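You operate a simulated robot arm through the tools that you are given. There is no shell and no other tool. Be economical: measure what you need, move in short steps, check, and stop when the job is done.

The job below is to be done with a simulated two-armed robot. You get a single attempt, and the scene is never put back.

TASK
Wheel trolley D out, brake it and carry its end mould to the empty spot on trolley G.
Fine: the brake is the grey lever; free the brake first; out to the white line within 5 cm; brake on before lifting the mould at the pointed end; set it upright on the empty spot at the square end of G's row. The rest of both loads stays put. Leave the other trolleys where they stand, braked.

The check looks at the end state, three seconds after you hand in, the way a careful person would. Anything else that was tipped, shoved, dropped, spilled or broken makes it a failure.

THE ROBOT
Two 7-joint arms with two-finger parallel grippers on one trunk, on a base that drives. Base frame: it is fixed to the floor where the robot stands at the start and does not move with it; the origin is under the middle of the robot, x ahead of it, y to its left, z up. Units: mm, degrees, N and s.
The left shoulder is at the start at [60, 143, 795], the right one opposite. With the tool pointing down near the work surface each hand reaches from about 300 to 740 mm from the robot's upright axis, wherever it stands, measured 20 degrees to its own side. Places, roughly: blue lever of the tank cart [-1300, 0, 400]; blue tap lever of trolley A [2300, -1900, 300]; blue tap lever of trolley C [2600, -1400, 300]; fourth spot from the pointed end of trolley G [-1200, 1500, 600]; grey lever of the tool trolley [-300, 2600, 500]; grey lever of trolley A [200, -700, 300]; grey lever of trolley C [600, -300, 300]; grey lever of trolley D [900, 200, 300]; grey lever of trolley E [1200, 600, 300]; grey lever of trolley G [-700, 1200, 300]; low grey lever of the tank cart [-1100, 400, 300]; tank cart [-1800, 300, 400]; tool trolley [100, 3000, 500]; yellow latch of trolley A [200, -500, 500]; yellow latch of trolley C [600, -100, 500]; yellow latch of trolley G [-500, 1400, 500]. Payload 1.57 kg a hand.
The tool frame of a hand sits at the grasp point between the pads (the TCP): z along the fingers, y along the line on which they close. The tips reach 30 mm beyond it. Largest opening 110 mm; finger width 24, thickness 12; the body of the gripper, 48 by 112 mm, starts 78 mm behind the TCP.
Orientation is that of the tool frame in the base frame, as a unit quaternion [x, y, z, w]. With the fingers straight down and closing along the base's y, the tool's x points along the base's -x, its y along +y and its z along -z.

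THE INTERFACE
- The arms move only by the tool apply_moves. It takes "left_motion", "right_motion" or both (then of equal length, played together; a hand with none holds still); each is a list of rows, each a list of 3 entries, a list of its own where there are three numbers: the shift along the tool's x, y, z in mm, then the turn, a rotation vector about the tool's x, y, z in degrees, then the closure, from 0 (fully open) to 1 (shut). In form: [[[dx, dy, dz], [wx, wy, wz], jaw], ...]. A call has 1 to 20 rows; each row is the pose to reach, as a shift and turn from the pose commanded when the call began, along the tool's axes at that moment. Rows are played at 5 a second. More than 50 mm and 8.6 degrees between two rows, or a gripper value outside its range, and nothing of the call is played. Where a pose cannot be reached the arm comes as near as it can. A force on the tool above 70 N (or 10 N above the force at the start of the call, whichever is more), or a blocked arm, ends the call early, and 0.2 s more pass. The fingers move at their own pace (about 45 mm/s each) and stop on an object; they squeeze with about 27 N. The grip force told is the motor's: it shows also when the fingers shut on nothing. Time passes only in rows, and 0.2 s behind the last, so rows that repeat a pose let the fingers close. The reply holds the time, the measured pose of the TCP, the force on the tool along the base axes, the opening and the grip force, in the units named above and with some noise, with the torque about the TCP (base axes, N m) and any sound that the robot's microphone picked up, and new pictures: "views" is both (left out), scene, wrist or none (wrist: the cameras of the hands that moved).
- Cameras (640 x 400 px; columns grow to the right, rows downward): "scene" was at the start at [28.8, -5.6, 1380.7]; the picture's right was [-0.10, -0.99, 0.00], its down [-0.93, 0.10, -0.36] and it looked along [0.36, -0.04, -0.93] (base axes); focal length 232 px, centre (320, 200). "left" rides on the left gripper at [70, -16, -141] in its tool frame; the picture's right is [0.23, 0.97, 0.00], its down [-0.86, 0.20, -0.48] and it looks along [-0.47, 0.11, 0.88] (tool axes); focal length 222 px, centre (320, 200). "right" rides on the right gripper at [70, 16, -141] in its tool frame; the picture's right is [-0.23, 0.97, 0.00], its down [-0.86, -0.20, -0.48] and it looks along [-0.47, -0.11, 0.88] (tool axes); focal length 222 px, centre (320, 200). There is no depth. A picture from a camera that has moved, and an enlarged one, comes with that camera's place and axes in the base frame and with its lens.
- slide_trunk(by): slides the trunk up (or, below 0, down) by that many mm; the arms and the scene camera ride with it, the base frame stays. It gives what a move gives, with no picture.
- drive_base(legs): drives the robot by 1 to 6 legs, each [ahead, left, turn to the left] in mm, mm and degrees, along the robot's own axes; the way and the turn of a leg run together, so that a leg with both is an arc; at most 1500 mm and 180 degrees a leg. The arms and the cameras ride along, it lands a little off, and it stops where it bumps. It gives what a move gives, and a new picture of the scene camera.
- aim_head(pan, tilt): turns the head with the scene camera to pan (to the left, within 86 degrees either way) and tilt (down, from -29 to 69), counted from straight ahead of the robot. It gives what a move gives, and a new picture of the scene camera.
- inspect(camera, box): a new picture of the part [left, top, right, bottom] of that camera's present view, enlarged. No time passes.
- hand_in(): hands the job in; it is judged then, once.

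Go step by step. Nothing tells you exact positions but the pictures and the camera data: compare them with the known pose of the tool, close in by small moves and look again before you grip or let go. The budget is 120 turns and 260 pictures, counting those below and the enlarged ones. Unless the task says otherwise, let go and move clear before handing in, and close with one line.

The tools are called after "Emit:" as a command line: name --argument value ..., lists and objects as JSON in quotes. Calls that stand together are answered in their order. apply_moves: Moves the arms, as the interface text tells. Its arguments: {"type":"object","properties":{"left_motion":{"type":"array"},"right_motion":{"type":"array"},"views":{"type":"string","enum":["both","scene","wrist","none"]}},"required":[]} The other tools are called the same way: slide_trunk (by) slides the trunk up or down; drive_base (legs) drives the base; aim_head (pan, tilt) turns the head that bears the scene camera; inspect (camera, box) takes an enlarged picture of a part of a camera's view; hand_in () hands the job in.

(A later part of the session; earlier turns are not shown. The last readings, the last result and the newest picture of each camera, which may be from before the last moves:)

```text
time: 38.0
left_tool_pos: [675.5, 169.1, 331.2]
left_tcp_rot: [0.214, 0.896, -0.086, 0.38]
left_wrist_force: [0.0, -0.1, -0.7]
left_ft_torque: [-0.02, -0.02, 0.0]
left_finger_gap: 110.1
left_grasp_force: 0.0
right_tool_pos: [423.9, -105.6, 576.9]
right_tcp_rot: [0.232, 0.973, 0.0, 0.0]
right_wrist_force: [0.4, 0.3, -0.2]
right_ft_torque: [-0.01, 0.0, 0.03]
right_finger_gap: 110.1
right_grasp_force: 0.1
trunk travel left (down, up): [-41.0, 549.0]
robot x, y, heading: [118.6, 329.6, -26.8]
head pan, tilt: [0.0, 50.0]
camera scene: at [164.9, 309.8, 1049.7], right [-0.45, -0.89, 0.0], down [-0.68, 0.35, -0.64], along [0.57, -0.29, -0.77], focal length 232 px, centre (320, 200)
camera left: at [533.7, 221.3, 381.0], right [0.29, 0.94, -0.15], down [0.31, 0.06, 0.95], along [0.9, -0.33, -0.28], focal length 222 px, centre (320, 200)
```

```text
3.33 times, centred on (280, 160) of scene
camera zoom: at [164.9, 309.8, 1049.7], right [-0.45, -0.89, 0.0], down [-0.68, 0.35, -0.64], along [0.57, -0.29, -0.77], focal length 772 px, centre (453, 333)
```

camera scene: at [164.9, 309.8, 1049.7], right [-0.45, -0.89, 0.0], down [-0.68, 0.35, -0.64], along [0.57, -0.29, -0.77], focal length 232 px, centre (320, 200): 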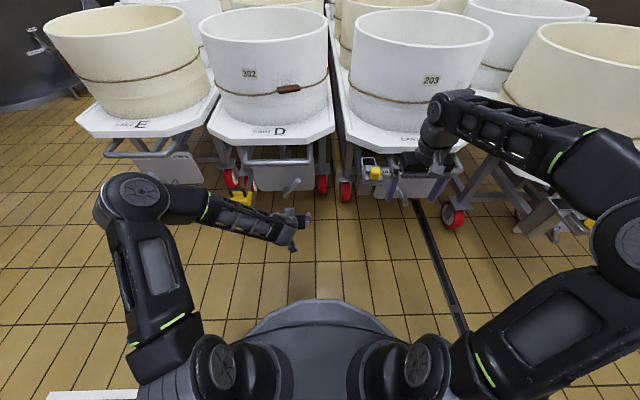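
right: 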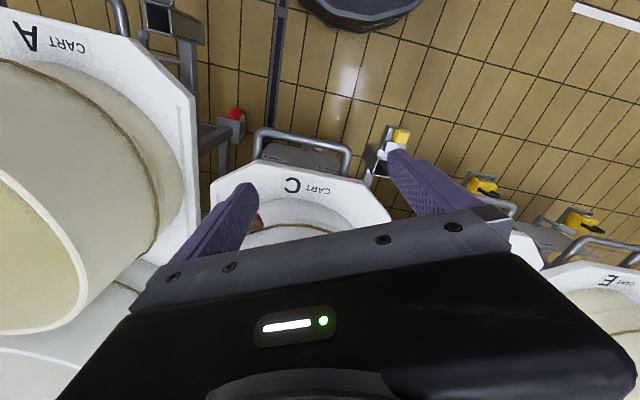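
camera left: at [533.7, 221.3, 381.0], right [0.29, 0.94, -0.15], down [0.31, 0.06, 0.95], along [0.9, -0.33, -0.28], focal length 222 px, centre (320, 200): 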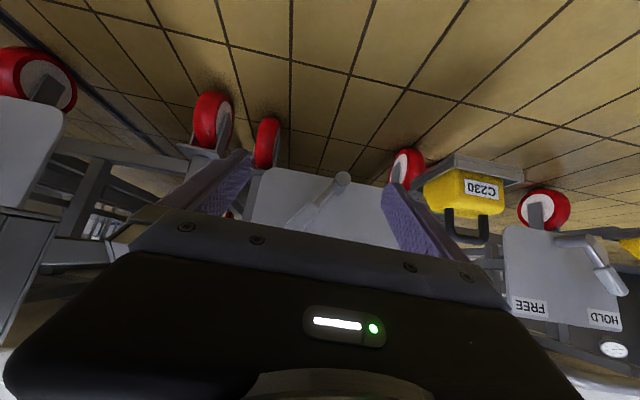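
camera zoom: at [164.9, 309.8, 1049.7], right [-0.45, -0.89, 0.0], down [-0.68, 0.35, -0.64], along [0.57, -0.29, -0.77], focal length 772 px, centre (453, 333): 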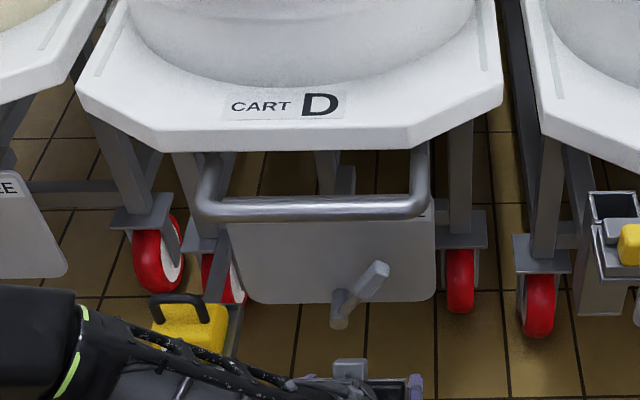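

Brake free. Re-measured: bar is at about (826,152,473), 31 mm ahead of the deck edge. I'll raise the left hand, roll both grippers 90° for gripping the bar, and shift the base left to centre on D.

Emit:
apply_moves --left_motion '[[[-36, 1, -35], [0, 0, 0], 0], [[-72, 1, -70], [0, 0, 0], 0], [[-107, 2, -104], [0, 0, 0], 0], [[-143, 2, -139], [0, 0, 0], 0], [[-179, 3, -174], [0, 0, 0], 0], [[-179, 3, -174], [0, 0, 8.2], 0], [[-179, 3, -174], [0, 0, 16.4], 0], [[-179, 3, -174], [0, 0, 24.6], 0], [[-179, 3, -174], [0, 0, 32.8], 0], [[-179, 3, -174], [0, 0, 41], 0], [[-179, 3, -174], [0, 0, 49.2], 0], [[-179, 3, -174], [0, 0, 57.4], 0], [[-179, 3, -174], [0, 0, 65.6], 0], [[-179, 3, -174], [0, 0, 73.8], 0], [[-179, 3, -174], [0, 0, 82], 0], [[-179, 3, -174], [0, 0, 90], 0]]' --right_motion '[[[0, 0, 0], [0, 0, -6], 0], [[0, 0, 0], [0, 0, -12], 0], [[0, 0, 0], [0, 0, -18], 0], [[0, 0, 0], [0, 0, -24], 0], [[0, 0, 0], [0, 0, -30], 0], [[0, 0, 0], [0, 0, -36], 0], [[0, 0, 0], [0, 0, -42], 0], [[0, 0, 0], [0, 0, -48], 0], [[0, 0, 0], [0, 0, -54], 0], [[0, 0, 0], [0, 0, -60], 0], [[0, 0, 0], [0, 0, -66], 0], [[0, 0, 0], [0, 0, -72], 0], [[0, 0, 0], [0, 0, -78], 0], [[0, 0, 0], [0, 0, -84], 0], [[0, 0, 0], [0, 0, -90], 0], [[0, 0, 0], [0, 0, -90], 0]]' --views "scene"

Emit:
drive_base --legs '[[0, 141, 1.4]]'

```text
refused: row 1 steps farther than a row can; nothing moved
```

```text
time: 39.3
left_tool_pos: [742.7, 310.0, 331.2]
left_tcp_rot: [0.201, 0.899, -0.08, 0.38]
left_wrist_force: [0.1, 0.0, 0.7]
left_ft_torque: [0.01, -0.01, -0.03]
left_finger_gap: 110.0
left_grasp_force: 0.0
right_tool_pos: [497.2, 29.6, 576.3]
right_tcp_rot: [0.219, 0.976, 0.0, -0.001]
right_wrist_force: [0.1, 0.5, 0.4]
right_ft_torque: [-0.01, 0.01, -0.01]
right_finger_gap: 110.0
right_grasp_force: 0.0
trunk travel left (down, up): [-41.0, 549.0]
robot x, y, heading: [180.0, 459.8, -25.5]
head pan, tilt: [0.0, 50.0]
camera scene: at [227.6, 438.3, 1049.7], right [-0.43, -0.9, 0.0], down [-0.69, 0.33, -0.64], along [0.58, -0.27, -0.77], focal length 232 px, centre (320, 200)
```

scene: 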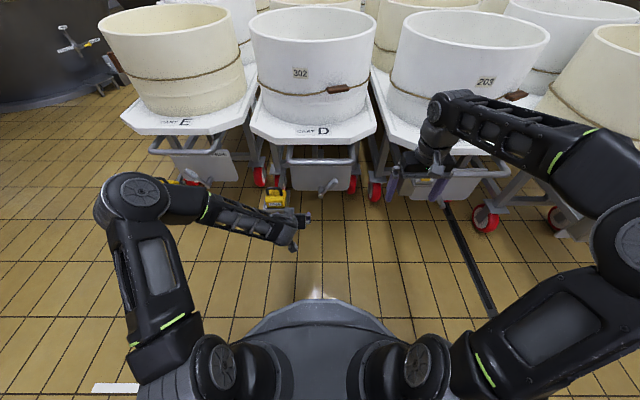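

The step was marginally too long and got refused; the base shift went fine. Retrying the arm re-pose.

Emit:
apply_moves --left_motion '[[[-30, 0, -29], [0, 0, 0], 0], [[-60, 1, -58], [0, 0, 0], 0], [[-90, 1, -87], [0, 0, 0], 0], [[-120, 2, -116], [0, 0, 0], 0], [[-150, 2, -145], [0, 0, 0], 0], [[-179, 3, -174], [0, 0, 0], 0], [[-179, 3, -174], [0, 0, 8.2], 0], [[-179, 3, -174], [0, 0, 16.4], 0], [[-179, 3, -174], [0, 0, 24.6], 0], [[-179, 3, -174], [0, 0, 32.8], 0], [[-179, 3, -174], [0, 0, 41], 0], [[-179, 3, -174], [0, 0, 49.2], 0], [[-179, 3, -174], [0, 0, 57.4], 0], [[-179, 3, -174], [0, 0, 65.6], 0], [[-179, 3, -174], [0, 0, 73.8], 0], [[-179, 3, -174], [0, 0, 82], 0], [[-179, 3, -174], [0, 0, 90], 0]]' --right_motion '[[[0, 0, 0], [0, 0, -6], 0], [[0, 0, 0], [0, 0, -12], 0], [[0, 0, 0], [0, 0, -18], 0], [[0, 0, 0], [0, 0, -24], 0], [[0, 0, 0], [0, 0, -30], 0], [[0, 0, 0], [0, 0, -36], 0], [[0, 0, 0], [0, 0, -42], 0], [[0, 0, 0], [0, 0, -48], 0], [[0, 0, 0], [0, 0, -54], 0], [[0, 0, 0], [0, 0, -60], 0], [[0, 0, 0], [0, 0, -66], 0], [[0, 0, 0], [0, 0, -72], 0], [[0, 0, 0], [0, 0, -78], 0], [[0, 0, 0], [0, 0, -84], 0], [[0, 0, 0], [0, 0, -90], 0], [[0, 0, 0], [0, 0, -90], 0], [[0, 0, 0], [0, 0, -90], 0]]' --views "scene"

```text
time: 42.9
left_tool_pos: [743.4, 311.0, 581.5]
left_tcp_rot: [0.779, 0.492, 0.213, 0.326]
left_wrist_force: [0.0, -0.3, -0.2]
left_ft_torque: [0.01, 0.01, -0.04]
left_finger_gap: 109.9
left_grasp_force: 0.1
right_tool_pos: [498.5, 31.4, 575.7]
right_tcp_rot: [-0.535, 0.845, 0.0, -0.001]
right_wrist_force: [0.1, 1.1, -0.3]
right_ft_torque: [-0.02, -0.02, -0.02]
right_finger_gap: 110.2
right_grasp_force: 0.1
trunk travel left (down, up): [-41.0, 549.0]
robot x, y, heading: [182.9, 459.9, -25.2]
head pan, tilt: [0.0, 50.0]
camera scene: at [227.7, 438.3, 1049.7], right [-0.43, -0.9, 0.0], down [-0.69, 0.33, -0.64], along [0.58, -0.27, -0.77], focal length 232 px, centre (320, 200)
```

scene: 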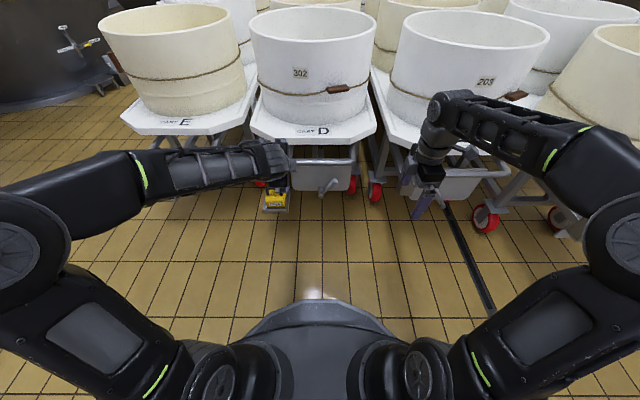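

Both grippers rolled fine. Now set both to about 57° pitch, same depth and height, laterally ±85 mm about D's centreline.

Emit:
apply_moves --left_motion '[[[-5, 0, 0], [3, 0, 0], 0.6], [[-10, 0, 0], [6, 0, 0], 0.6], [[-15, 0, 0], [9, 0, 0], 0.6], [[-20, 0, 0], [12, 0, 0], 0.6], [[-23, 0, 0], [12, 0, 0], 0.6]]' --right_motion '[[[-33, -20, 0], [7, 0, 0], 0.6], [[-66, -40, 0], [14, 0, 0], 0.6], [[-98, -60, 0], [21, 0, 0], 0.6], [[-131, -80, -3], [28, 0, 0], 0.6], [[-164, -101, -6], [33, 0, 0], 0.6]]' --views "none"

Emit:
drive_base --legs '[[70, 0, 0]]'

Emit:
apply_moves --left_motion '[[[0, 0, 0], [0, 0, 0], 0.6]]' --right_motion '[[[0, 0, 0], [0, 0, 0], 0.6]]' --views "wrist"

```text
time: 44.1
left_tool_pos: [732.0, 290.1, 580.6]
left_tcp_rot: [0.808, 0.512, 0.159, 0.244]
left_wrist_force: [0.5, 0.3, 0.9]
left_ft_torque: [0.0, 0.01, 0.01]
left_finger_gap: 44.1
left_grasp_force: 0.1
right_tool_pos: [658.1, 135.1, 584.6]
right_tcp_rot: [-0.513, 0.81, -0.24, 0.152]
right_wrist_force: [0.2, -0.2, -0.7]
right_ft_torque: [0.01, -0.01, 0.0]
right_finger_gap: 44.0
right_grasp_force: 0.1
trunk travel left (down, up): [-41.0, 549.0]
robot x, y, heading: [180.9, 458.4, -25.2]
head pan, tilt: [0.0, 50.0]
```

```text
time: 45.1
left_tool_pos: [797.6, 259.3, 580.6]
left_tcp_rot: [0.809, 0.512, 0.16, 0.243]
left_wrist_force: [-0.2, -0.1, 0.9]
left_ft_torque: [0.01, -0.02, 0.01]
left_finger_gap: 44.1
left_grasp_force: 0.1
right_tool_pos: [721.9, 106.3, 584.8]
right_tcp_rot: [-0.513, 0.81, -0.24, 0.152]
right_wrist_force: [0.0, -0.1, -0.1]
right_ft_torque: [0.0, -0.02, 0.0]
right_finger_gap: 44.1
right_grasp_force: 0.1
trunk travel left (down, up): [-41.0, 549.0]
robot x, y, heading: [246.6, 429.0, -25.3]
head pan, tilt: [0.0, 50.0]
camera scene: at [291.6, 408.1, 1049.7], right [-0.43, -0.9, 0.0], down [-0.69, 0.33, -0.64], along [0.58, -0.27, -0.77], focal length 232 px, centre (320, 200)
```

scene: 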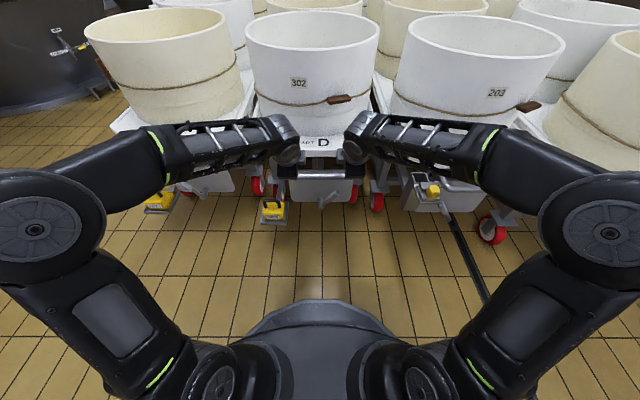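

```text
time: 45.5
left_tool_pos: [796.4, 260.8, 580.2]
left_tcp_rot: [0.808, 0.512, 0.16, 0.243]
left_wrist_force: [-0.4, 0.5, -0.1]
left_ft_torque: [-0.05, 0.03, -0.03]
left_finger_gap: 43.8
left_grasp_force: 0.1
right_tool_pos: [721.3, 105.8, 585.3]
right_tcp_rot: [-0.513, 0.81, -0.24, 0.152]
right_wrist_force: [0.1, -0.3, -0.9]
right_ft_torque: [0.02, -0.04, -0.03]
right_finger_gap: 44.1
right_grasp_force: 0.0
trunk travel left (down, up): [-41.0, 549.0]
robot x, y, heading: [246.1, 428.6, -25.1]
head pan, tilt: [0.0, 50.0]
camera right: at [609.5, 80.9, 693.9], right [-0.64, 0.55, -0.53], down [0.28, 0.81, 0.51], along [0.71, 0.18, -0.68], focal length 222 px, centre (320, 200)
camera left: at [741.8, 361.9, 691.1], right [0.83, -0.14, 0.54], down [-0.46, -0.74, 0.5], along [0.33, -0.66, -0.67], focal length 222 px, centre (320, 200)
```

right: 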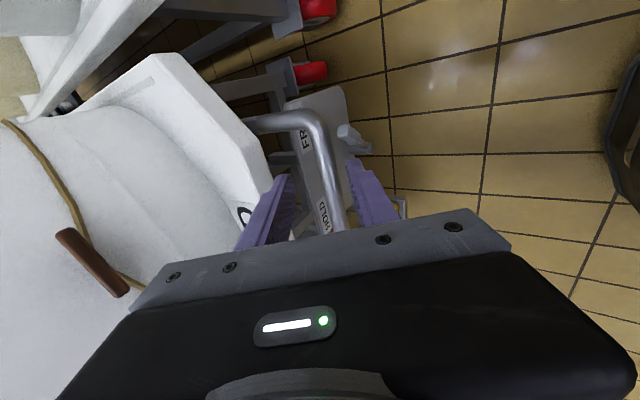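
left: 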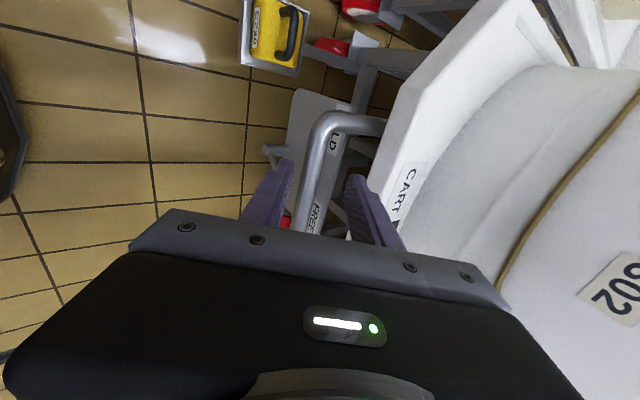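

The bar lies between both pairs of fingers. Advance along the finger axes onto it, then check.

Emit:
apply_moves --left_motion '[[[0, 0, 30], [0, 0, 0], 0.6], [[0, 0, 60], [0, 0, 0], 0.6], [[0, 1, 90], [0, 0, 0], 0.6], [[0, 1, 110], [0, 0, 0], 0.6], [[0, 1, 128], [0, 0, 0], 0.6]]' --right_motion '[[[0, 0, 30], [0, 0, 0], 0.6], [[0, 0, 60], [0, 0, 0], 0.6], [[0, -1, 90], [0, 0, 0], 0.6], [[0, -1, 115], [0, 0, 0], 0.6], [[0, -2, 133], [0, 0, 0], 0.6]]' --views "wrist"

```text
time: 46.7
left_tool_pos: [862.7, 229.6, 475.1]
left_tcp_rot: [0.808, 0.512, 0.16, 0.243]
left_wrist_force: [0.0, -0.2, -0.1]
left_ft_torque: [-0.01, 0.02, 0.03]
left_finger_gap: 43.9
left_grasp_force: 0.0
right_tool_pos: [790.3, 74.7, 473.0]
right_tcp_rot: [-0.513, 0.81, -0.24, 0.152]
right_wrist_force: [-0.1, -0.2, 0.2]
right_ft_torque: [-0.01, 0.03, -0.02]
right_finger_gap: 43.8
right_grasp_force: 0.0
trunk travel left (down, up): [-41.0, 549.0]
robot x, y, heading: [249.0, 426.4, -25.6]
head pan, tilt: [0.0, 50.0]
camera right: at [678.1, 50.1, 582.9], right [-0.64, 0.55, -0.53], down [0.28, 0.81, 0.51], along [0.71, 0.18, -0.68], focal length 222 px, centre (320, 200)
camera left: at [808.1, 331.8, 585.8], right [0.83, -0.14, 0.54], down [-0.46, -0.74, 0.5], along [0.33, -0.66, -0.67], focal length 222 px, centre (320, 200)
```

right: 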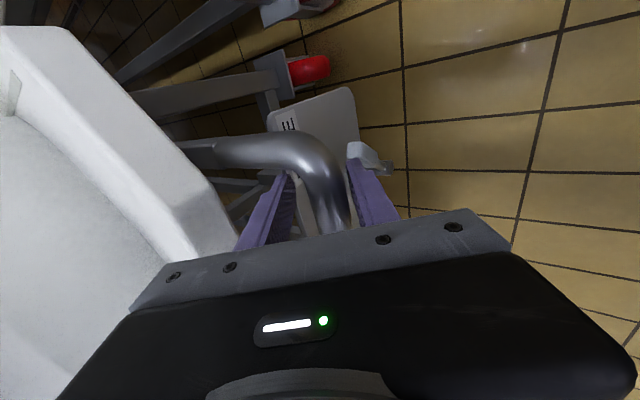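
left: 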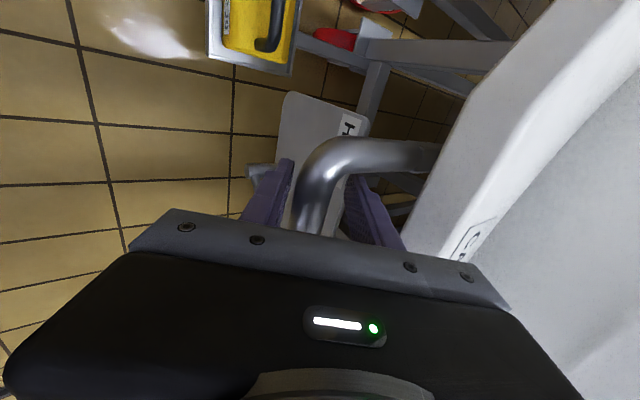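

Bar is between the pads in both hands. Closing.

Emit:
apply_moves --left_motion '[[[0, 0, 0], [0, 0, 0], 0.8], [[0, 0, 0], [0, 0, 0], 1], [[0, 0, 0], [0, 0, 0], 1], [[0, 0, 0], [0, 0, 0], 1]]' --right_motion '[[[0, 0, 0], [0, 0, 0], 0.8], [[0, 0, 0], [0, 0, 0], 1], [[0, 0, 0], [0, 0, 0], 1], [[0, 0, 0], [0, 0, 0], 1]]' --views "wrist"

```text
time: 47.7
left_tool_pos: [863.3, 228.8, 472.7]
left_tcp_rot: [0.808, 0.513, 0.159, 0.242]
left_wrist_force: [3.7, -3.3, -15.3]
left_ft_torque: [-0.58, 0.02, -0.29]
left_finger_gap: 24.0
left_grasp_force: 35.5
right_tool_pos: [790.6, 74.4, 470.4]
right_tcp_rot: [-0.513, 0.811, -0.239, 0.152]
right_wrist_force: [5.9, -1.7, -16.7]
right_ft_torque: [0.45, -0.46, 0.12]
right_finger_gap: 23.7
right_grasp_force: 35.4
trunk travel left (down, up): [-41.0, 549.0]
robot x, y, heading: [245.5, 425.3, -25.2]
head pan, tilt: [0.0, 50.0]
camera right: at [679.4, 49.3, 580.3], right [-0.64, 0.56, -0.53], down [0.28, 0.81, 0.51], along [0.71, 0.18, -0.68], focal length 222 px, centre (320, 200)
camera left: at [809.6, 331.3, 583.4], right [0.83, -0.14, 0.54], down [-0.45, -0.74, 0.5], along [0.33, -0.66, -0.68], focal length 222 px, centre (320, 200)
```

right: 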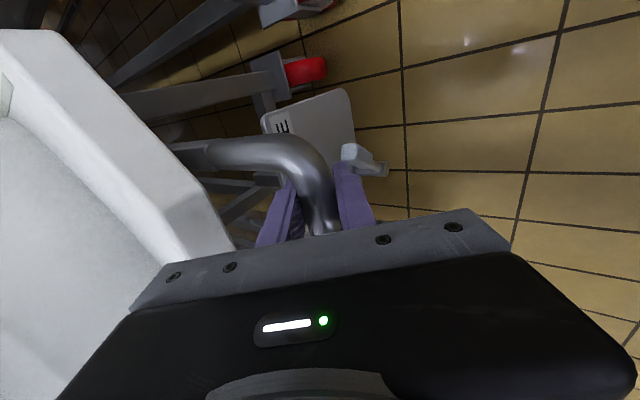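
left: 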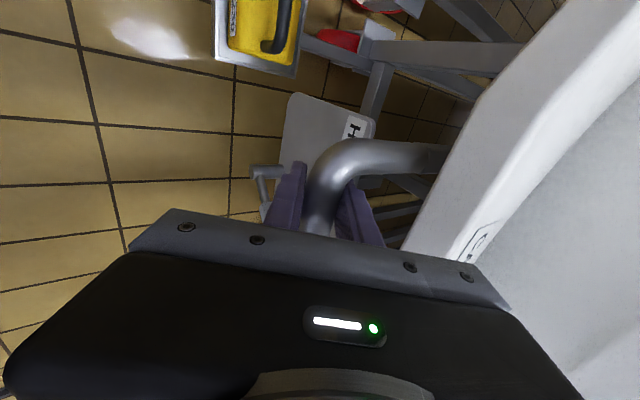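

Both hands hold the bar. Test pull of 60 mm straight back.

Emit:
drive_base --legs '[[-60, 0, 0]]'

```text
time: 48.7
left_tool_pos: [811.7, 255.0, 474.9]
left_tcp_rot: [0.808, 0.512, 0.16, 0.244]
left_wrist_force: [4.5, 2.5, -10.5]
left_ft_torque: [-0.8, 0.14, -0.5]
left_finger_gap: 23.7
left_grasp_force: 36.3
right_tool_pos: [739.2, 99.2, 472.9]
right_tcp_rot: [-0.513, 0.81, -0.24, 0.152]
right_wrist_force: [-4.8, -4.6, -6.6]
right_ft_torque: [0.75, -0.7, 0.41]
right_finger_gap: 24.0
right_grasp_force: 35.6
trunk travel left (down, up): [-41.0, 549.0]
robot x, y, heading: [194.0, 453.7, -25.3]
head pan, tilt: [0.0, 50.0]
camera scene: at [240.7, 432.0, 1049.4], right [-0.43, -0.9, 0.0], down [-0.69, 0.33, -0.64], along [0.58, -0.27, -0.77], focal length 232 px, centre (320, 200)
```

scene: 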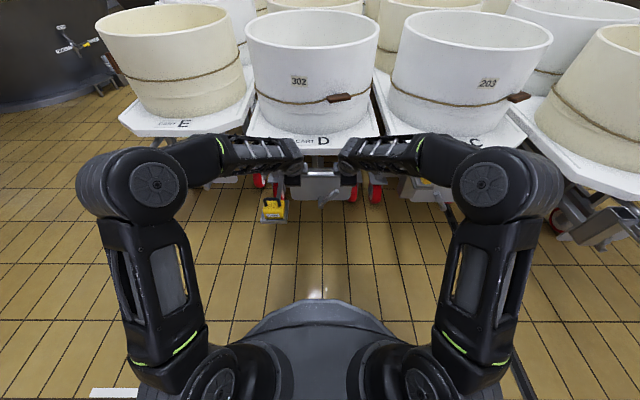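

The cart rolls easily. Continue pulling in stages.

Emit:
drive_base --legs '[[-150, 0, 0], [-150, 0, 0]]'

```text
time: 51.0
left_tool_pos: [541.6, 383.0, 479.1]
left_tcp_rot: [0.806, 0.514, 0.161, 0.246]
left_wrist_force: [9.2, -2.2, 10.5]
left_ft_torque: [-0.52, 0.14, -0.8]
left_finger_gap: 23.8
left_grasp_force: 36.3
right_tool_pos: [469.0, 226.7, 476.1]
right_tcp_rot: [-0.513, 0.809, -0.241, 0.154]
right_wrist_force: [-9.4, -13.6, 9.5]
right_ft_torque: [0.79, -0.54, 0.29]
right_finger_gap: 23.7
right_grasp_force: 36.1
trunk travel left (down, up): [-41.0, 549.0]
robot x, y, heading: [-79.1, 579.8, -25.1]
head pan, tilt: [0.0, 50.0]
camera scene: at [-32.8, 560.1, 1049.7], right [-0.42, -0.91, 0.0], down [-0.69, 0.32, -0.64], along [0.58, -0.27, -0.77], focal length 232 px, centre (320, 200)
```

scene: 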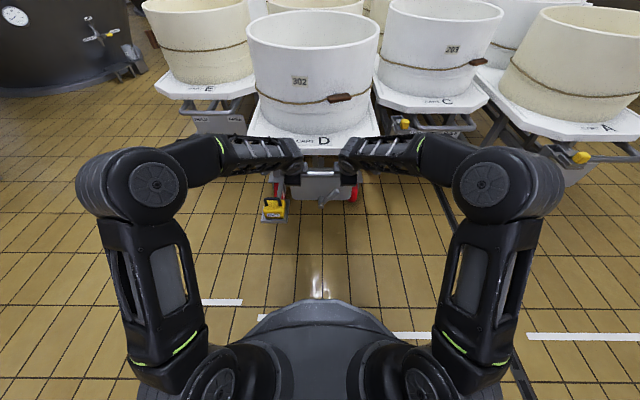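

Emit:
drive_base --legs '[[-150, 0, 0], [-150, 0, 0]]'

Emit:
inspect --camera "scene" --box '[180, 100, 460, 300]'

```text
time: 53.4
left_tool_pos: [265.3, 514.0, 478.5]
left_tcp_rot: [0.805, 0.514, 0.161, 0.248]
left_wrist_force: [16.2, 9.8, 5.2]
left_ft_torque: [-0.49, 0.15, -0.86]
left_finger_gap: 23.9
left_grasp_force: 36.2
right_tool_pos: [191.9, 357.5, 476.8]
right_tcp_rot: [-0.514, 0.808, -0.242, 0.156]
right_wrist_force: [0.2, 7.8, 10.9]
right_ft_torque: [0.73, -0.51, 0.21]
right_finger_gap: 23.8
right_grasp_force: 35.5
trunk travel left (down, up): [-41.0, 549.0]
robot x, y, heading: [-354.6, 709.6, -25.0]
head pan, tilt: [0.0, 50.0]
camera scene: at [-309.6, 691.4, 1049.6], right [-0.42, -0.91, 0.0], down [-0.69, 0.32, -0.64], along [0.58, -0.27, -0.77], focal length 232 px, centre (320, 200)
```

scene: 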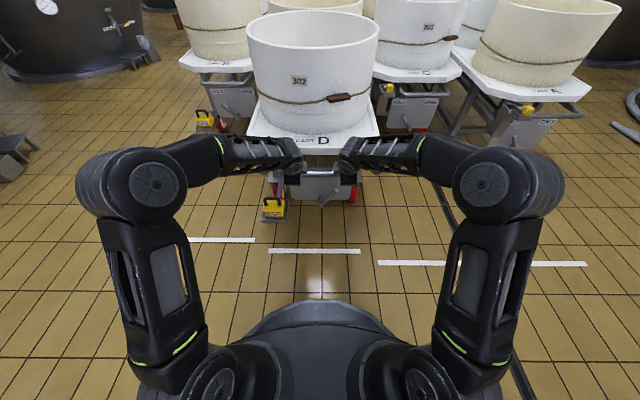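

```text
2.00 times, centred on (320, 200) of scene
camera zoom: at [-309.6, 691.4, 1049.6], right [-0.42, -0.91, 0.0], down [-0.69, 0.32, -0.64], along [0.58, -0.27, -0.77], focal length 463 px, centre (320, 200)
```

zoom: 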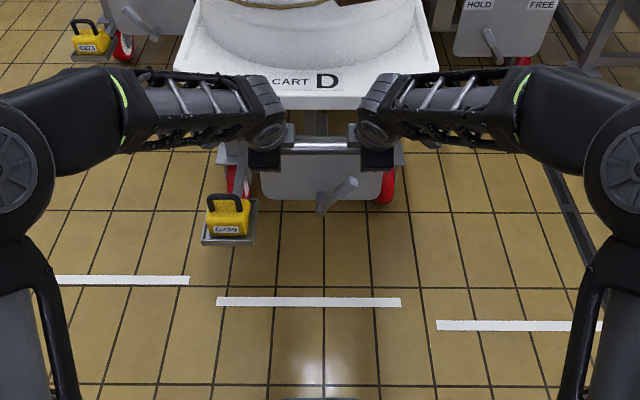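

D has travelled about 662 mm; deck edge is at a≈-55 and the line at ≈31. Pull another 76 mm.

Emit:
drive_base --legs '[[-76, 0, 0]]'

Emit:
inspect --camera "scene" --box '[180, 100, 460, 300]'

```text
time: 54.4
left_tool_pos: [198.3, 546.6, 479.5]
left_tcp_rot: [0.805, 0.514, 0.162, 0.248]
left_wrist_force: [4.2, 1.5, 1.9]
left_ft_torque: [-0.4, 0.03, -1.12]
left_finger_gap: 23.6
left_grasp_force: 36.0
right_tool_pos: [124.9, 389.3, 476.4]
right_tcp_rot: [-0.514, 0.808, -0.242, 0.156]
right_wrist_force: [-2.3, 0.4, 2.5]
right_ft_torque: [0.84, -0.69, 0.23]
right_finger_gap: 23.8
right_grasp_force: 35.9
trunk travel left (down, up): [-41.0, 549.0]
robot x, y, heading: [-423.9, 739.6, -24.8]
head pan, tilt: [0.0, 50.0]
camera scene: at [-377.3, 722.1, 1049.5], right [-0.42, -0.91, 0.0], down [-0.69, 0.32, -0.64], along [0.58, -0.27, -0.77], focal length 232 px, centre (320, 200)
```

scene: 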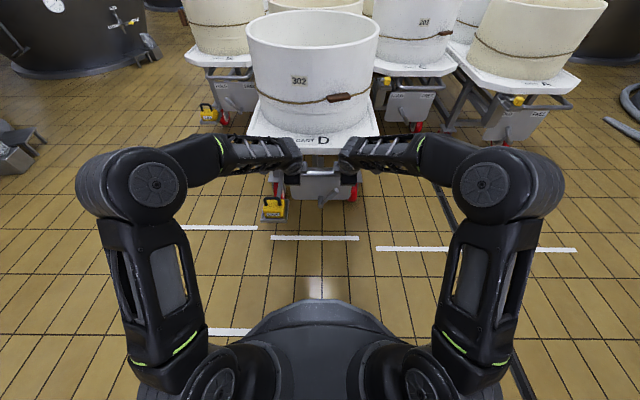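

```text
2.00 times, centred on (320, 200) of scene
camera zoom: at [-377.3, 722.1, 1049.5], right [-0.42, -0.91, 0.0], down [-0.69, 0.32, -0.64], along [0.58, -0.27, -0.77], focal length 463 px, centre (320, 200)
```

zoom: 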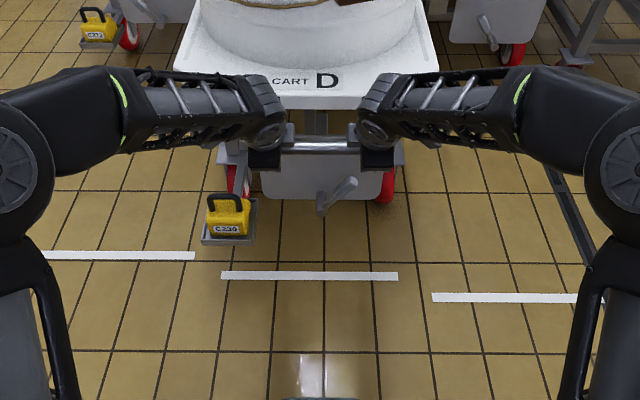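

The deck edge is about 25 mm short of the line and the bar a little past it. I'll draw it 10 mm more with the arms, then open the grippers.

Emit:
apply_moves --left_motion '[[[0, -4, -3], [0, 0, 0], 1], [[0, -8.3, -5.6], [0, 0, 0], 1], [[0, -8.3, -5.6], [0, 0, 0], 1], [[0, -8.3, -5.6], [0, 0, 0], 0.6], [[0, -8.3, -5.6], [0, 0, 0], 0.6]]' --right_motion '[[[0, 4, -3], [0, 0, 0], 1], [[0, 8.4, -5.4], [0, 0, 0], 1], [[0, 8.4, -5.4], [0, 0, 0], 1], [[0, 8.4, -5.4], [0, 0, 0], 0.6], [[0, 8.4, -5.4], [0, 0, 0], 0.6]]' --views "wrist"

```text
time: 55.6
left_tool_pos: [188.8, 550.7, 478.6]
left_tcp_rot: [0.805, 0.515, 0.16, 0.247]
left_wrist_force: [-0.2, -0.3, 0.2]
left_ft_torque: [0.03, -0.02, 0.0]
left_finger_gap: 44.0
left_grasp_force: 0.2
right_tool_pos: [116.2, 392.8, 476.0]
right_tcp_rot: [-0.514, 0.808, -0.242, 0.156]
right_wrist_force: [-0.5, 0.8, -0.1]
right_ft_torque: [-0.01, -0.01, 0.02]
right_finger_gap: 43.9
right_grasp_force: 0.0
trunk travel left (down, up): [-41.0, 549.0]
robot x, y, heading: [-424.2, 742.6, -25.1]
head pan, tilt: [0.0, 50.0]
camera right: at [3.4, 368.3, 584.9], right [-0.64, 0.55, -0.54], down [0.27, 0.81, 0.51], along [0.72, 0.18, -0.67], focal length 222 px, centre (320, 200)
camera left: at [132.7, 653.5, 587.4], right [0.82, -0.13, 0.55], down [-0.45, -0.74, 0.5], along [0.34, -0.66, -0.67], focal length 222 px, centre (320, 200)
```

right: 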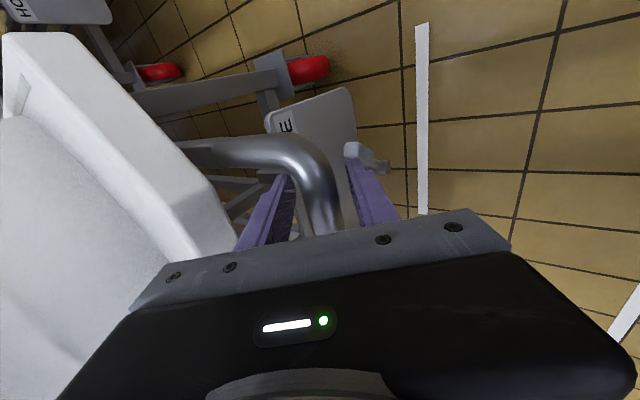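
left: 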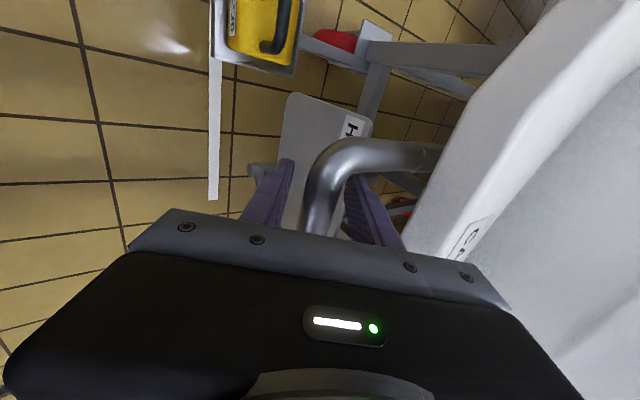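

D's deck edge is now at the line and the bar just past it. Retract both hands from the bar, then un-roll the left for the lever.

Emit:
apply_moves --left_motion '[[[0, 0, -40], [0, 0, 0], 0.6], [[0, 0, -80], [0, 0, 0], 0.6], [[0, 0, -120], [-4, 0, 0], 0.6], [[0, 0, -130], [-8, 0, 0], 0.5], [[0, 0, -130], [-12, 0, 0], 0.5]]' --right_motion '[[[0, 0, -40], [0, 0, 0], 0.6], [[0, 0, -80], [0, 0, 0], 0.6], [[0, 0, -120], [0, 0, 0], 0.6], [[0, 0, -130], [0, 0, 0], 0.6], [[0, 0, -130], [0, 0, 0], 0.6]]' --views "none"

Emit:
apply_moves --left_motion '[[[0, 0, 0], [0, 0, -8.2], 0.5], [[0, 0, 0], [0, 0, -16.4], 0.5], [[0, 0, 0], [0, 0, -24.6], 0.5], [[0, 0, 0], [0, 0, -32.8], 0.5], [[0, 0, 0], [0, 0, -41], 0.5], [[0, 0, 0], [0, 0, -49.2], 0.5], [[0, 0, 0], [0, 0, -57.4], 0.5], [[0, 0, 0], [0, 0, -65.6], 0.5], [[0, 0, 0], [0, 0, -73.8], 0.5], [[0, 0, 0], [0, 0, -82], 0.5], [[0, 0, 0], [0, 0, -90], 0.5]]' --views "none"

Emit:
drive_base --legs '[[-85, -141, 0]]'

```text
time: 56.8
left_tool_pos: [123.4, 581.3, 585.9]
left_tcp_rot: [0.774, 0.495, 0.215, 0.331]
left_wrist_force: [-0.2, 0.0, -0.9]
left_ft_torque: [0.02, 0.01, -0.01]
left_finger_gap: 55.0
left_grasp_force: 0.2
right_tool_pos: [51.5, 423.6, 584.0]
right_tcp_rot: [-0.513, 0.809, -0.242, 0.157]
right_wrist_force: [0.3, -0.6, 0.6]
right_ft_torque: [-0.02, -0.01, 0.01]
right_finger_gap: 43.7
right_grasp_force: 0.0
trunk travel left (down, up): [-41.0, 549.0]
robot x, y, heading: [-423.7, 741.4, -24.9]
head pan, tilt: [0.0, 50.0]
```

```text
time: 59.2
left_tool_pos: [122.6, 580.4, 585.8]
left_tcp_rot: [0.196, 0.898, -0.082, 0.385]
left_wrist_force: [-0.1, -0.8, 0.2]
left_ft_torque: [0.05, 0.0, 0.0]
left_finger_gap: 54.9
left_grasp_force: 0.1
right_tool_pos: [50.8, 423.5, 584.3]
right_tcp_rot: [-0.514, 0.808, -0.243, 0.156]
right_wrist_force: [-0.2, -0.5, -0.5]
right_ft_torque: [-0.02, -0.03, -0.03]
right_finger_gap: 43.8
right_grasp_force: 0.2
trunk travel left (down, up): [-41.0, 549.0]
robot x, y, heading: [-426.3, 743.3, -25.0]
head pan, tilt: [0.0, 50.0]
```

```text
time: 60.7
left_tool_pos: [-13.5, 488.8, 586.0]
left_tcp_rot: [0.198, 0.898, -0.082, 0.386]
left_wrist_force: [-1.2, -0.2, 0.5]
left_ft_torque: [-0.03, 0.0, 0.02]
left_finger_gap: 55.2
left_grasp_force: 0.1
right_tool_pos: [-83.9, 331.0, 584.4]
right_tcp_rot: [-0.515, 0.808, -0.241, 0.156]
right_wrist_force: [0.0, 0.1, -0.2]
right_ft_torque: [0.02, 0.01, -0.03]
right_finger_gap: 44.3
right_grasp_force: 0.1
trunk travel left (down, up): [-41.0, 549.0]
robot x, y, heading: [-559.6, 648.5, -25.1]
head pan, tilt: [0.0, 50.0]
camera scene: at [-513.6, 629.0, 1049.7], right [-0.42, -0.91, 0.0], down [-0.69, 0.32, -0.64], along [0.58, -0.27, -0.77], focal length 232 px, centre (320, 200)
```

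scene: 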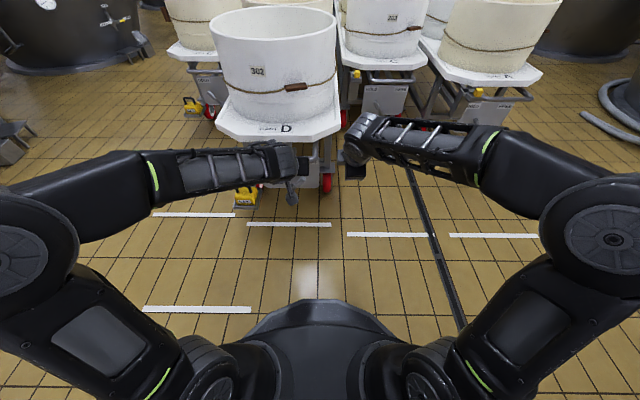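

The left hand is lined up with the lever (p≈436). Lower it in front of the cart and advance partway, then look.

Emit:
apply_moves --left_motion '[[[31, 0, 29], [0, 0, 0], 0.5], [[62, -1, 58], [0, 0, 0], 0.5], [[93, -2, 88], [0, 0, 0], 0.5], [[124, -3, 117], [0, 0, 0], 0.5], [[155, -4, 146], [0, 0, 0], 0.5], [[184, -5, 175], [0, 0, 0], 0.5], [[150, -5, 211], [0, 0, 0], 0.5], [[115, -6, 246], [0, 0, 0], 0.5]]' --views "wrist"

```text
time: 62.5
left_tool_pos: [73.4, 442.4, 332.2]
left_tcp_rot: [0.197, 0.898, -0.081, 0.385]
left_wrist_force: [-0.2, 0.7, 0.2]
left_ft_torque: [-0.02, 0.02, -0.02]
left_finger_gap: 55.1
left_grasp_force: 0.1
right_tool_pos: [-84.7, 331.4, 584.5]
right_tcp_rot: [-0.515, 0.808, -0.242, 0.156]
right_wrist_force: [-1.1, 0.0, 0.2]
right_ft_torque: [0.03, 0.01, -0.02]
right_finger_gap: 44.1
right_grasp_force: 0.0
trunk travel left (down, up): [-41.0, 549.0]
robot x, y, heading: [-563.2, 648.3, -24.8]
head pan, tilt: [0.0, 50.0]
camera left: at [-71.5, 491.0, 380.1], right [0.26, 0.95, -0.16], down [0.3, 0.07, 0.95], along [0.92, -0.3, -0.27], focal length 222 px, centre (320, 200)
```

left: 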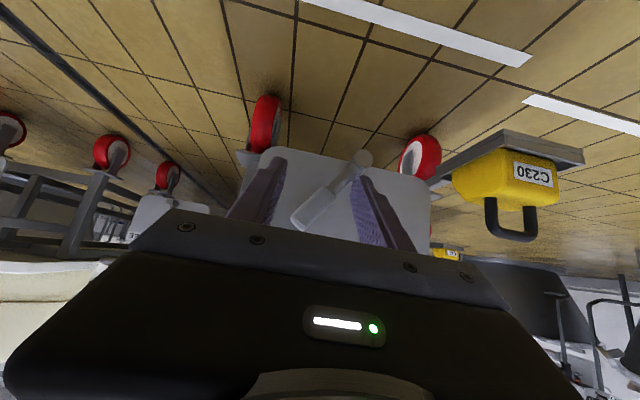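

Emit:
apply_moves --left_motion '[[[-17, 0, 18], [0, 0, 0], 0.5], [[-34, 0, 35], [0, 0, 0], 0.5], [[-51, 0, 53], [0, 0, 0], 0.5], [[-66, -1, 70], [0, 0, 0], 0.5]]' --views "wrist"

```text
time: 63.5
left_tool_pos: [162.8, 400.7, 332.1]
left_tcp_rot: [0.197, 0.898, -0.08, 0.386]
left_wrist_force: [2.9, 1.0, 1.5]
left_ft_torque: [-0.02, 0.19, -0.12]
left_finger_gap: 57.2
left_grasp_force: 0.9
right_tool_pos: [-84.6, 330.8, 585.1]
right_tcp_rot: [-0.515, 0.807, -0.242, 0.157]
right_wrist_force: [0.6, -0.3, -1.8]
right_ft_torque: [0.0, 0.01, -0.01]
right_finger_gap: 43.9
right_grasp_force: 0.1
trunk travel left (down, up): [-41.0, 549.0]
robot x, y, heading: [-560.7, 649.9, -25.0]
head pan, tilt: [0.0, 50.0]
camera left: at [18.6, 449.9, 380.6], right [0.26, 0.95, -0.16], down [0.3, 0.07, 0.95], along [0.92, -0.3, -0.26], focal length 222 px, centre (320, 200)
```

left: 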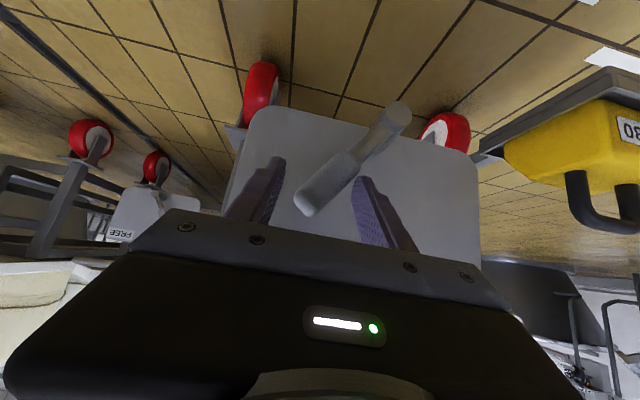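

Straddled at the right depth. Push left to HOLD.

Emit:
apply_moves --left_motion '[[[0, 15, 0], [0, 0, 0], 0.5], [[0, 30, 0], [0, 0, 0], 0.5], [[0, 45, 0], [0, 0, 0], 0.5], [[0, 60, 0], [0, 0, 0], 0.5], [[0, 75, 0], [0, 0, 0], 0.5], [[0, 90, 0], [0, 0, 0], 0.5], [[0, 105, 0], [0, 0, 0], 0.5], [[0, 120, 0], [0, 0, 0], 0.5], [[0, 132, 0], [0, 0, 0], 0.5]]' --views "wrist"

```text
time: 65.5
left_tool_pos: [215.4, 516.1, 334.3]
left_tcp_rot: [0.2, 0.897, -0.085, 0.384]
left_wrist_force: [-13.6, -8.9, 3.5]
left_ft_torque: [-0.42, 0.27, -0.52]
left_finger_gap: 67.2
left_grasp_force: 6.6
right_tool_pos: [-86.1, 331.0, 585.1]
right_tcp_rot: [-0.514, 0.808, -0.242, 0.156]
right_wrist_force: [0.5, -0.6, -0.1]
right_ft_torque: [-0.02, 0.0, -0.01]
right_finger_gap: 44.1
right_grasp_force: 0.0
trunk travel left (down, up): [-41.0, 549.0]
robot x, y, heading: [-559.1, 648.9, -25.0]
head pan, tilt: [0.0, 50.0]
camera left: at [70.8, 567.0, 382.8], right [0.27, 0.95, -0.16], down [0.31, 0.08, 0.95], along [0.91, -0.31, -0.27], focal length 222 px, centre (320, 200)
```

left: 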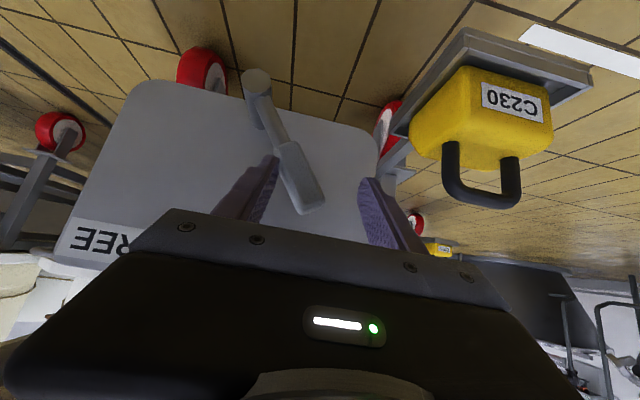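

Brake is at the HOLD stop. Back the hand out and re-look.

Emit:
apply_moves --left_motion '[[[0, -12, 0], [0, 0, 0], 0.5], [[30, -12, -31], [0, 0, 0], 0.5], [[60, -12, -62], [0, 0, 0], 0.5], [[90, -12, -93], [0, 0, 0], 0.3], [[120, -12, -124], [0, 0, 0], 0], [[140, -12, -146], [0, 0, 0], 0]]' --views "wrist"

Emit:
inspect --camera "scene" --box '[180, 90, 380, 220]'

```text
time: 66.9
left_tool_pos: [25.5, 596.5, 330.9]
left_tcp_rot: [0.197, 0.898, -0.082, 0.386]
left_wrist_force: [0.0, -0.1, 0.3]
left_ft_torque: [-0.03, 0.0, -0.03]
left_finger_gap: 110.1
left_grasp_force: 0.1
right_tool_pos: [-84.3, 330.6, 584.2]
right_tcp_rot: [-0.515, 0.807, -0.242, 0.157]
right_wrist_force: [0.0, -0.2, 0.3]
right_ft_torque: [0.02, 0.0, 0.02]
right_finger_gap: 44.2
right_grasp_force: 0.1
trunk travel left (down, up): [-41.0, 549.0]
robot x, y, heading: [-559.5, 645.8, -25.0]
head pan, tilt: [0.0, 50.0]
camera left: at [-117.8, 645.5, 378.6], right [0.26, 0.95, -0.16], down [0.3, 0.08, 0.95], along [0.92, -0.3, -0.27], focal length 222 px, centre (320, 200)
```

left: 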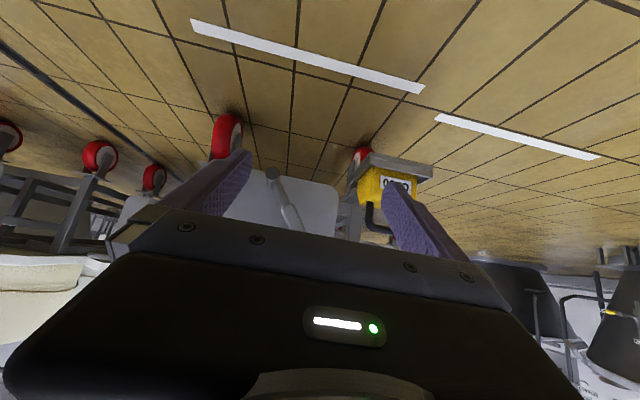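

```text
3.08 times, centred on (280, 155) of scene
camera zoom: at [-513.6, 628.9, 1049.7], right [-0.42, -0.91, 0.0], down [-0.69, 0.32, -0.64], along [0.58, -0.27, -0.77], focal length 712 px, centre (443, 338)
```

zoom: 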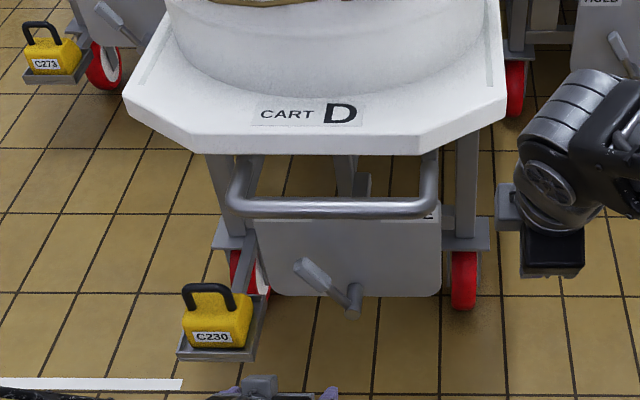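

Brake on, weight still in place. Raise the trunk and turn both hands to point straight down.

Emit:
slide_trunk --by 400

Emit:
apply_moves --left_motion '[[[0, 0, 0], [0, 8, 0], 0], [[0, 0, 0], [0, 16, 0], 0], [[0, 0, 0], [0, 24, 0], 0], [[0, 0, 0], [0, 32, 0], 0], [[0, 0, 0], [0, 40, 0], 0], [[0, 0, 0], [0, 46, 0], 0]]' --right_motion '[[[0, 0, 0], [-6, 0, 0], 0], [[0, 0, 0], [-12, 0, 0], 0], [[0, 0, 0], [-18, 0, 0], 0], [[0, 0, 0], [-24, 0, 0], 0], [[0, 0, 0], [-30, 0, 0], 0], [[0, 0, 0], [-33.2, 0, 0], 0]]' --views "none"

Emit:
apply_moves --right_motion '[[[0, 0, 0], [0, 0, 8], 0], [[0, 0, 0], [0, 0, 16], 0], [[0, 0, 0], [0, 0, 24], 0], [[0, 0, 0], [0, 0, 32], 0], [[0, 0, 0], [0, 0, 40], 0], [[0, 0, 0], [0, 0, 48], 0], [[0, 0, 0], [0, 0, 56], 0], [[0, 0, 0], [0, 0, 64], 0], [[0, 0, 0], [0, 0, 72], 0], [[0, 0, 0], [0, 0, 80], 0], [[0, 0, 0], [0, 0, 90], 0]]' --views "scene"

```text
time: 70.7
left_tool_pos: [26.3, 596.9, 730.6]
left_tcp_rot: [0.197, 0.898, -0.081, 0.385]
left_wrist_force: [-0.8, -1.1, 0.9]
left_ft_torque: [0.0, 0.03, -0.02]
left_finger_gap: 110.0
left_grasp_force: 0.1
right_tool_pos: [-84.9, 330.4, 984.0]
right_tcp_rot: [-0.515, 0.807, -0.242, 0.157]
right_wrist_force: [0.7, 0.5, 0.2]
right_ft_torque: [0.02, 0.0, -0.03]
right_finger_gap: 44.1
right_grasp_force: 0.1
trunk travel left (down, up): [-441.0, 149.0]
robot x, y, heading: [-559.7, 647.3, -24.9]
head pan, tilt: [0.0, 50.0]
```

```text
time: 72.1
left_tool_pos: [26.9, 596.7, 729.9]
left_tcp_rot: [0.213, 0.977, 0.002, 0.003]
left_wrist_force: [0.0, 0.0, 0.5]
left_ft_torque: [-0.01, 0.0, 0.03]
left_finger_gap: 110.0
left_grasp_force: 0.1
right_tool_pos: [-86.5, 332.3, 979.4]
right_tcp_rot: [-0.539, 0.843, -0.006, 0.005]
right_wrist_force: [-0.2, 0.7, -0.1]
right_ft_torque: [0.0, 0.01, 0.03]
right_finger_gap: 110.3
right_grasp_force: 0.0
right hand out of reach, approached as far as the arm can: row 6
trunk travel left (down, up): [-441.0, 149.0]
robot x, y, heading: [-561.2, 646.7, -25.0]
head pan, tilt: [0.0, 50.0]
```

```text
refused: row 11 steps farther than a row can; nothing moved
```

Emit:
apply_moves --left_motion '[[[0, 0, -17], [0, 0, 0], 0], [[0, 0, -34], [0, 0, 0], 0], [[0, 0, -51], [0, 0, 0], 0], [[0, 0, -68], [0, 0, 0], 0], [[0, 0, -85], [0, 0, 0], 0], [[0, 0, -102], [0, 0, 0], 0], [[0, 0, -119], [0, 0, 0], 0], [[0, 0, -136], [0, 0, 0], 0], [[0, 0, -153], [0, 0, 0], 0], [[0, 0, -165], [0, 0, 0], 0], [[0, 0, -170], [0, 0, 0], 0]]' --right_motion '[[[11, 0, 7], [0, 0, 8], 0], [[22, 0, 14], [0, 0, 16], 0], [[33, 0, 21], [0, 0, 24], 0], [[44, 0, 28], [0, 0, 32], 0], [[55, 0, 35], [0, 0, 40], 0], [[66, 0, 42], [0, 0, 48], 0], [[77, 0, 49], [0, 0, 56], 0], [[88, 0, 56], [0, 0, 64], 0], [[99, 0, 63], [0, 0, 72], 0], [[110, 0, 70], [0, 0, 80], 0], [[121, 0, 79], [0, 0, 88], 0]]' --views "scene"

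```text
time: 74.5
left_tool_pos: [25.2, 598.3, 901.3]
left_tcp_rot: [0.213, 0.977, 0.001, 0.005]
left_wrist_force: [0.3, 0.4, 0.6]
left_ft_torque: [0.02, 0.0, 0.0]
left_finger_gap: 110.1
left_grasp_force: 0.0
right_tool_pos: [-136.5, 220.9, 899.6]
right_tcp_rot: [0.199, 0.98, 0.001, 0.003]
right_wrist_force: [0.3, -0.6, 1.0]
right_ft_torque: [-0.01, 0.0, -0.01]
right_finger_gap: 109.8
right_grasp_force: 0.1
trunk travel left (down, up): [-441.0, 149.0]
robot x, y, heading: [-559.3, 649.2, -24.8]
head pan, tilt: [0.0, 50.0]
camera scene: at [-513.6, 628.7, 1449.7], right [-0.42, -0.91, 0.0], down [-0.69, 0.32, -0.64], along [0.58, -0.27, -0.77], focal length 232 px, centre (320, 200)
```

scene: 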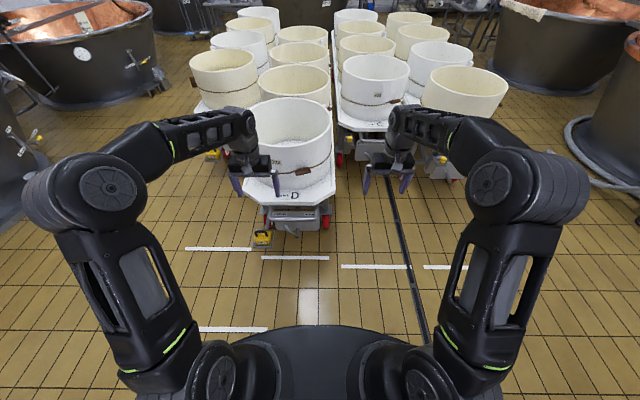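

Posture good. Shift left to centre on D and measure the mould.

Emit:
drive_base --legs '[[0, 141, 0]]'

Emit:
inspect --camera "scene" --box '[220, 70, 420, 220]'

```text
time: 75.8
left_tool_pos: [83.9, 725.4, 898.9]
left_tcp_rot: [0.213, 0.977, 0.002, 0.004]
left_wrist_force: [-0.1, 0.6, -0.3]
left_ft_torque: [-0.05, -0.02, 0.0]
left_finger_gap: 110.2
left_grasp_force: 0.0
right_tool_pos: [-76.7, 349.9, 901.1]
right_tcp_rot: [0.198, 0.98, 0.001, 0.003]
right_wrist_force: [-1.1, -0.3, 0.5]
right_ft_torque: [-0.04, 0.01, -0.01]
right_finger_gap: 109.8
right_grasp_force: 0.1
trunk travel left (down, up): [-441.0, 149.0]
robot x, y, heading: [-496.5, 780.8, -25.0]
head pan, tilt: [0.0, 50.0]
camera scene: at [-453.9, 757.6, 1449.7], right [-0.42, -0.91, 0.0], down [-0.7, 0.32, -0.64], along [0.58, -0.27, -0.77], focal length 232 px, centre (320, 200)
```

scene: 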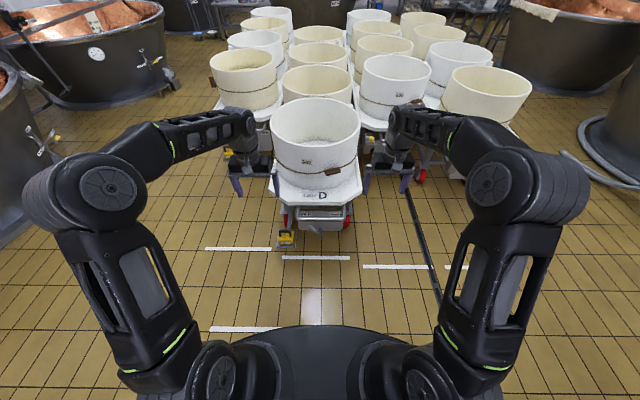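

```text
2.67 times, centred on (320, 145) of scene
camera zoom: at [-453.9, 757.6, 1449.7], right [-0.42, -0.91, 0.0], down [-0.7, 0.32, -0.64], along [0.58, -0.27, -0.77], focal length 618 px, centre (320, 347)
```

zoom: 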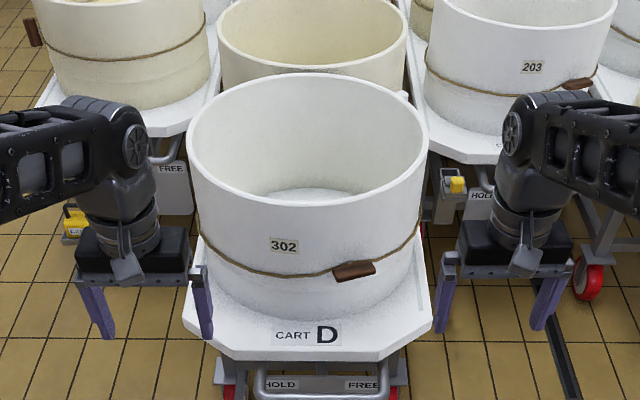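

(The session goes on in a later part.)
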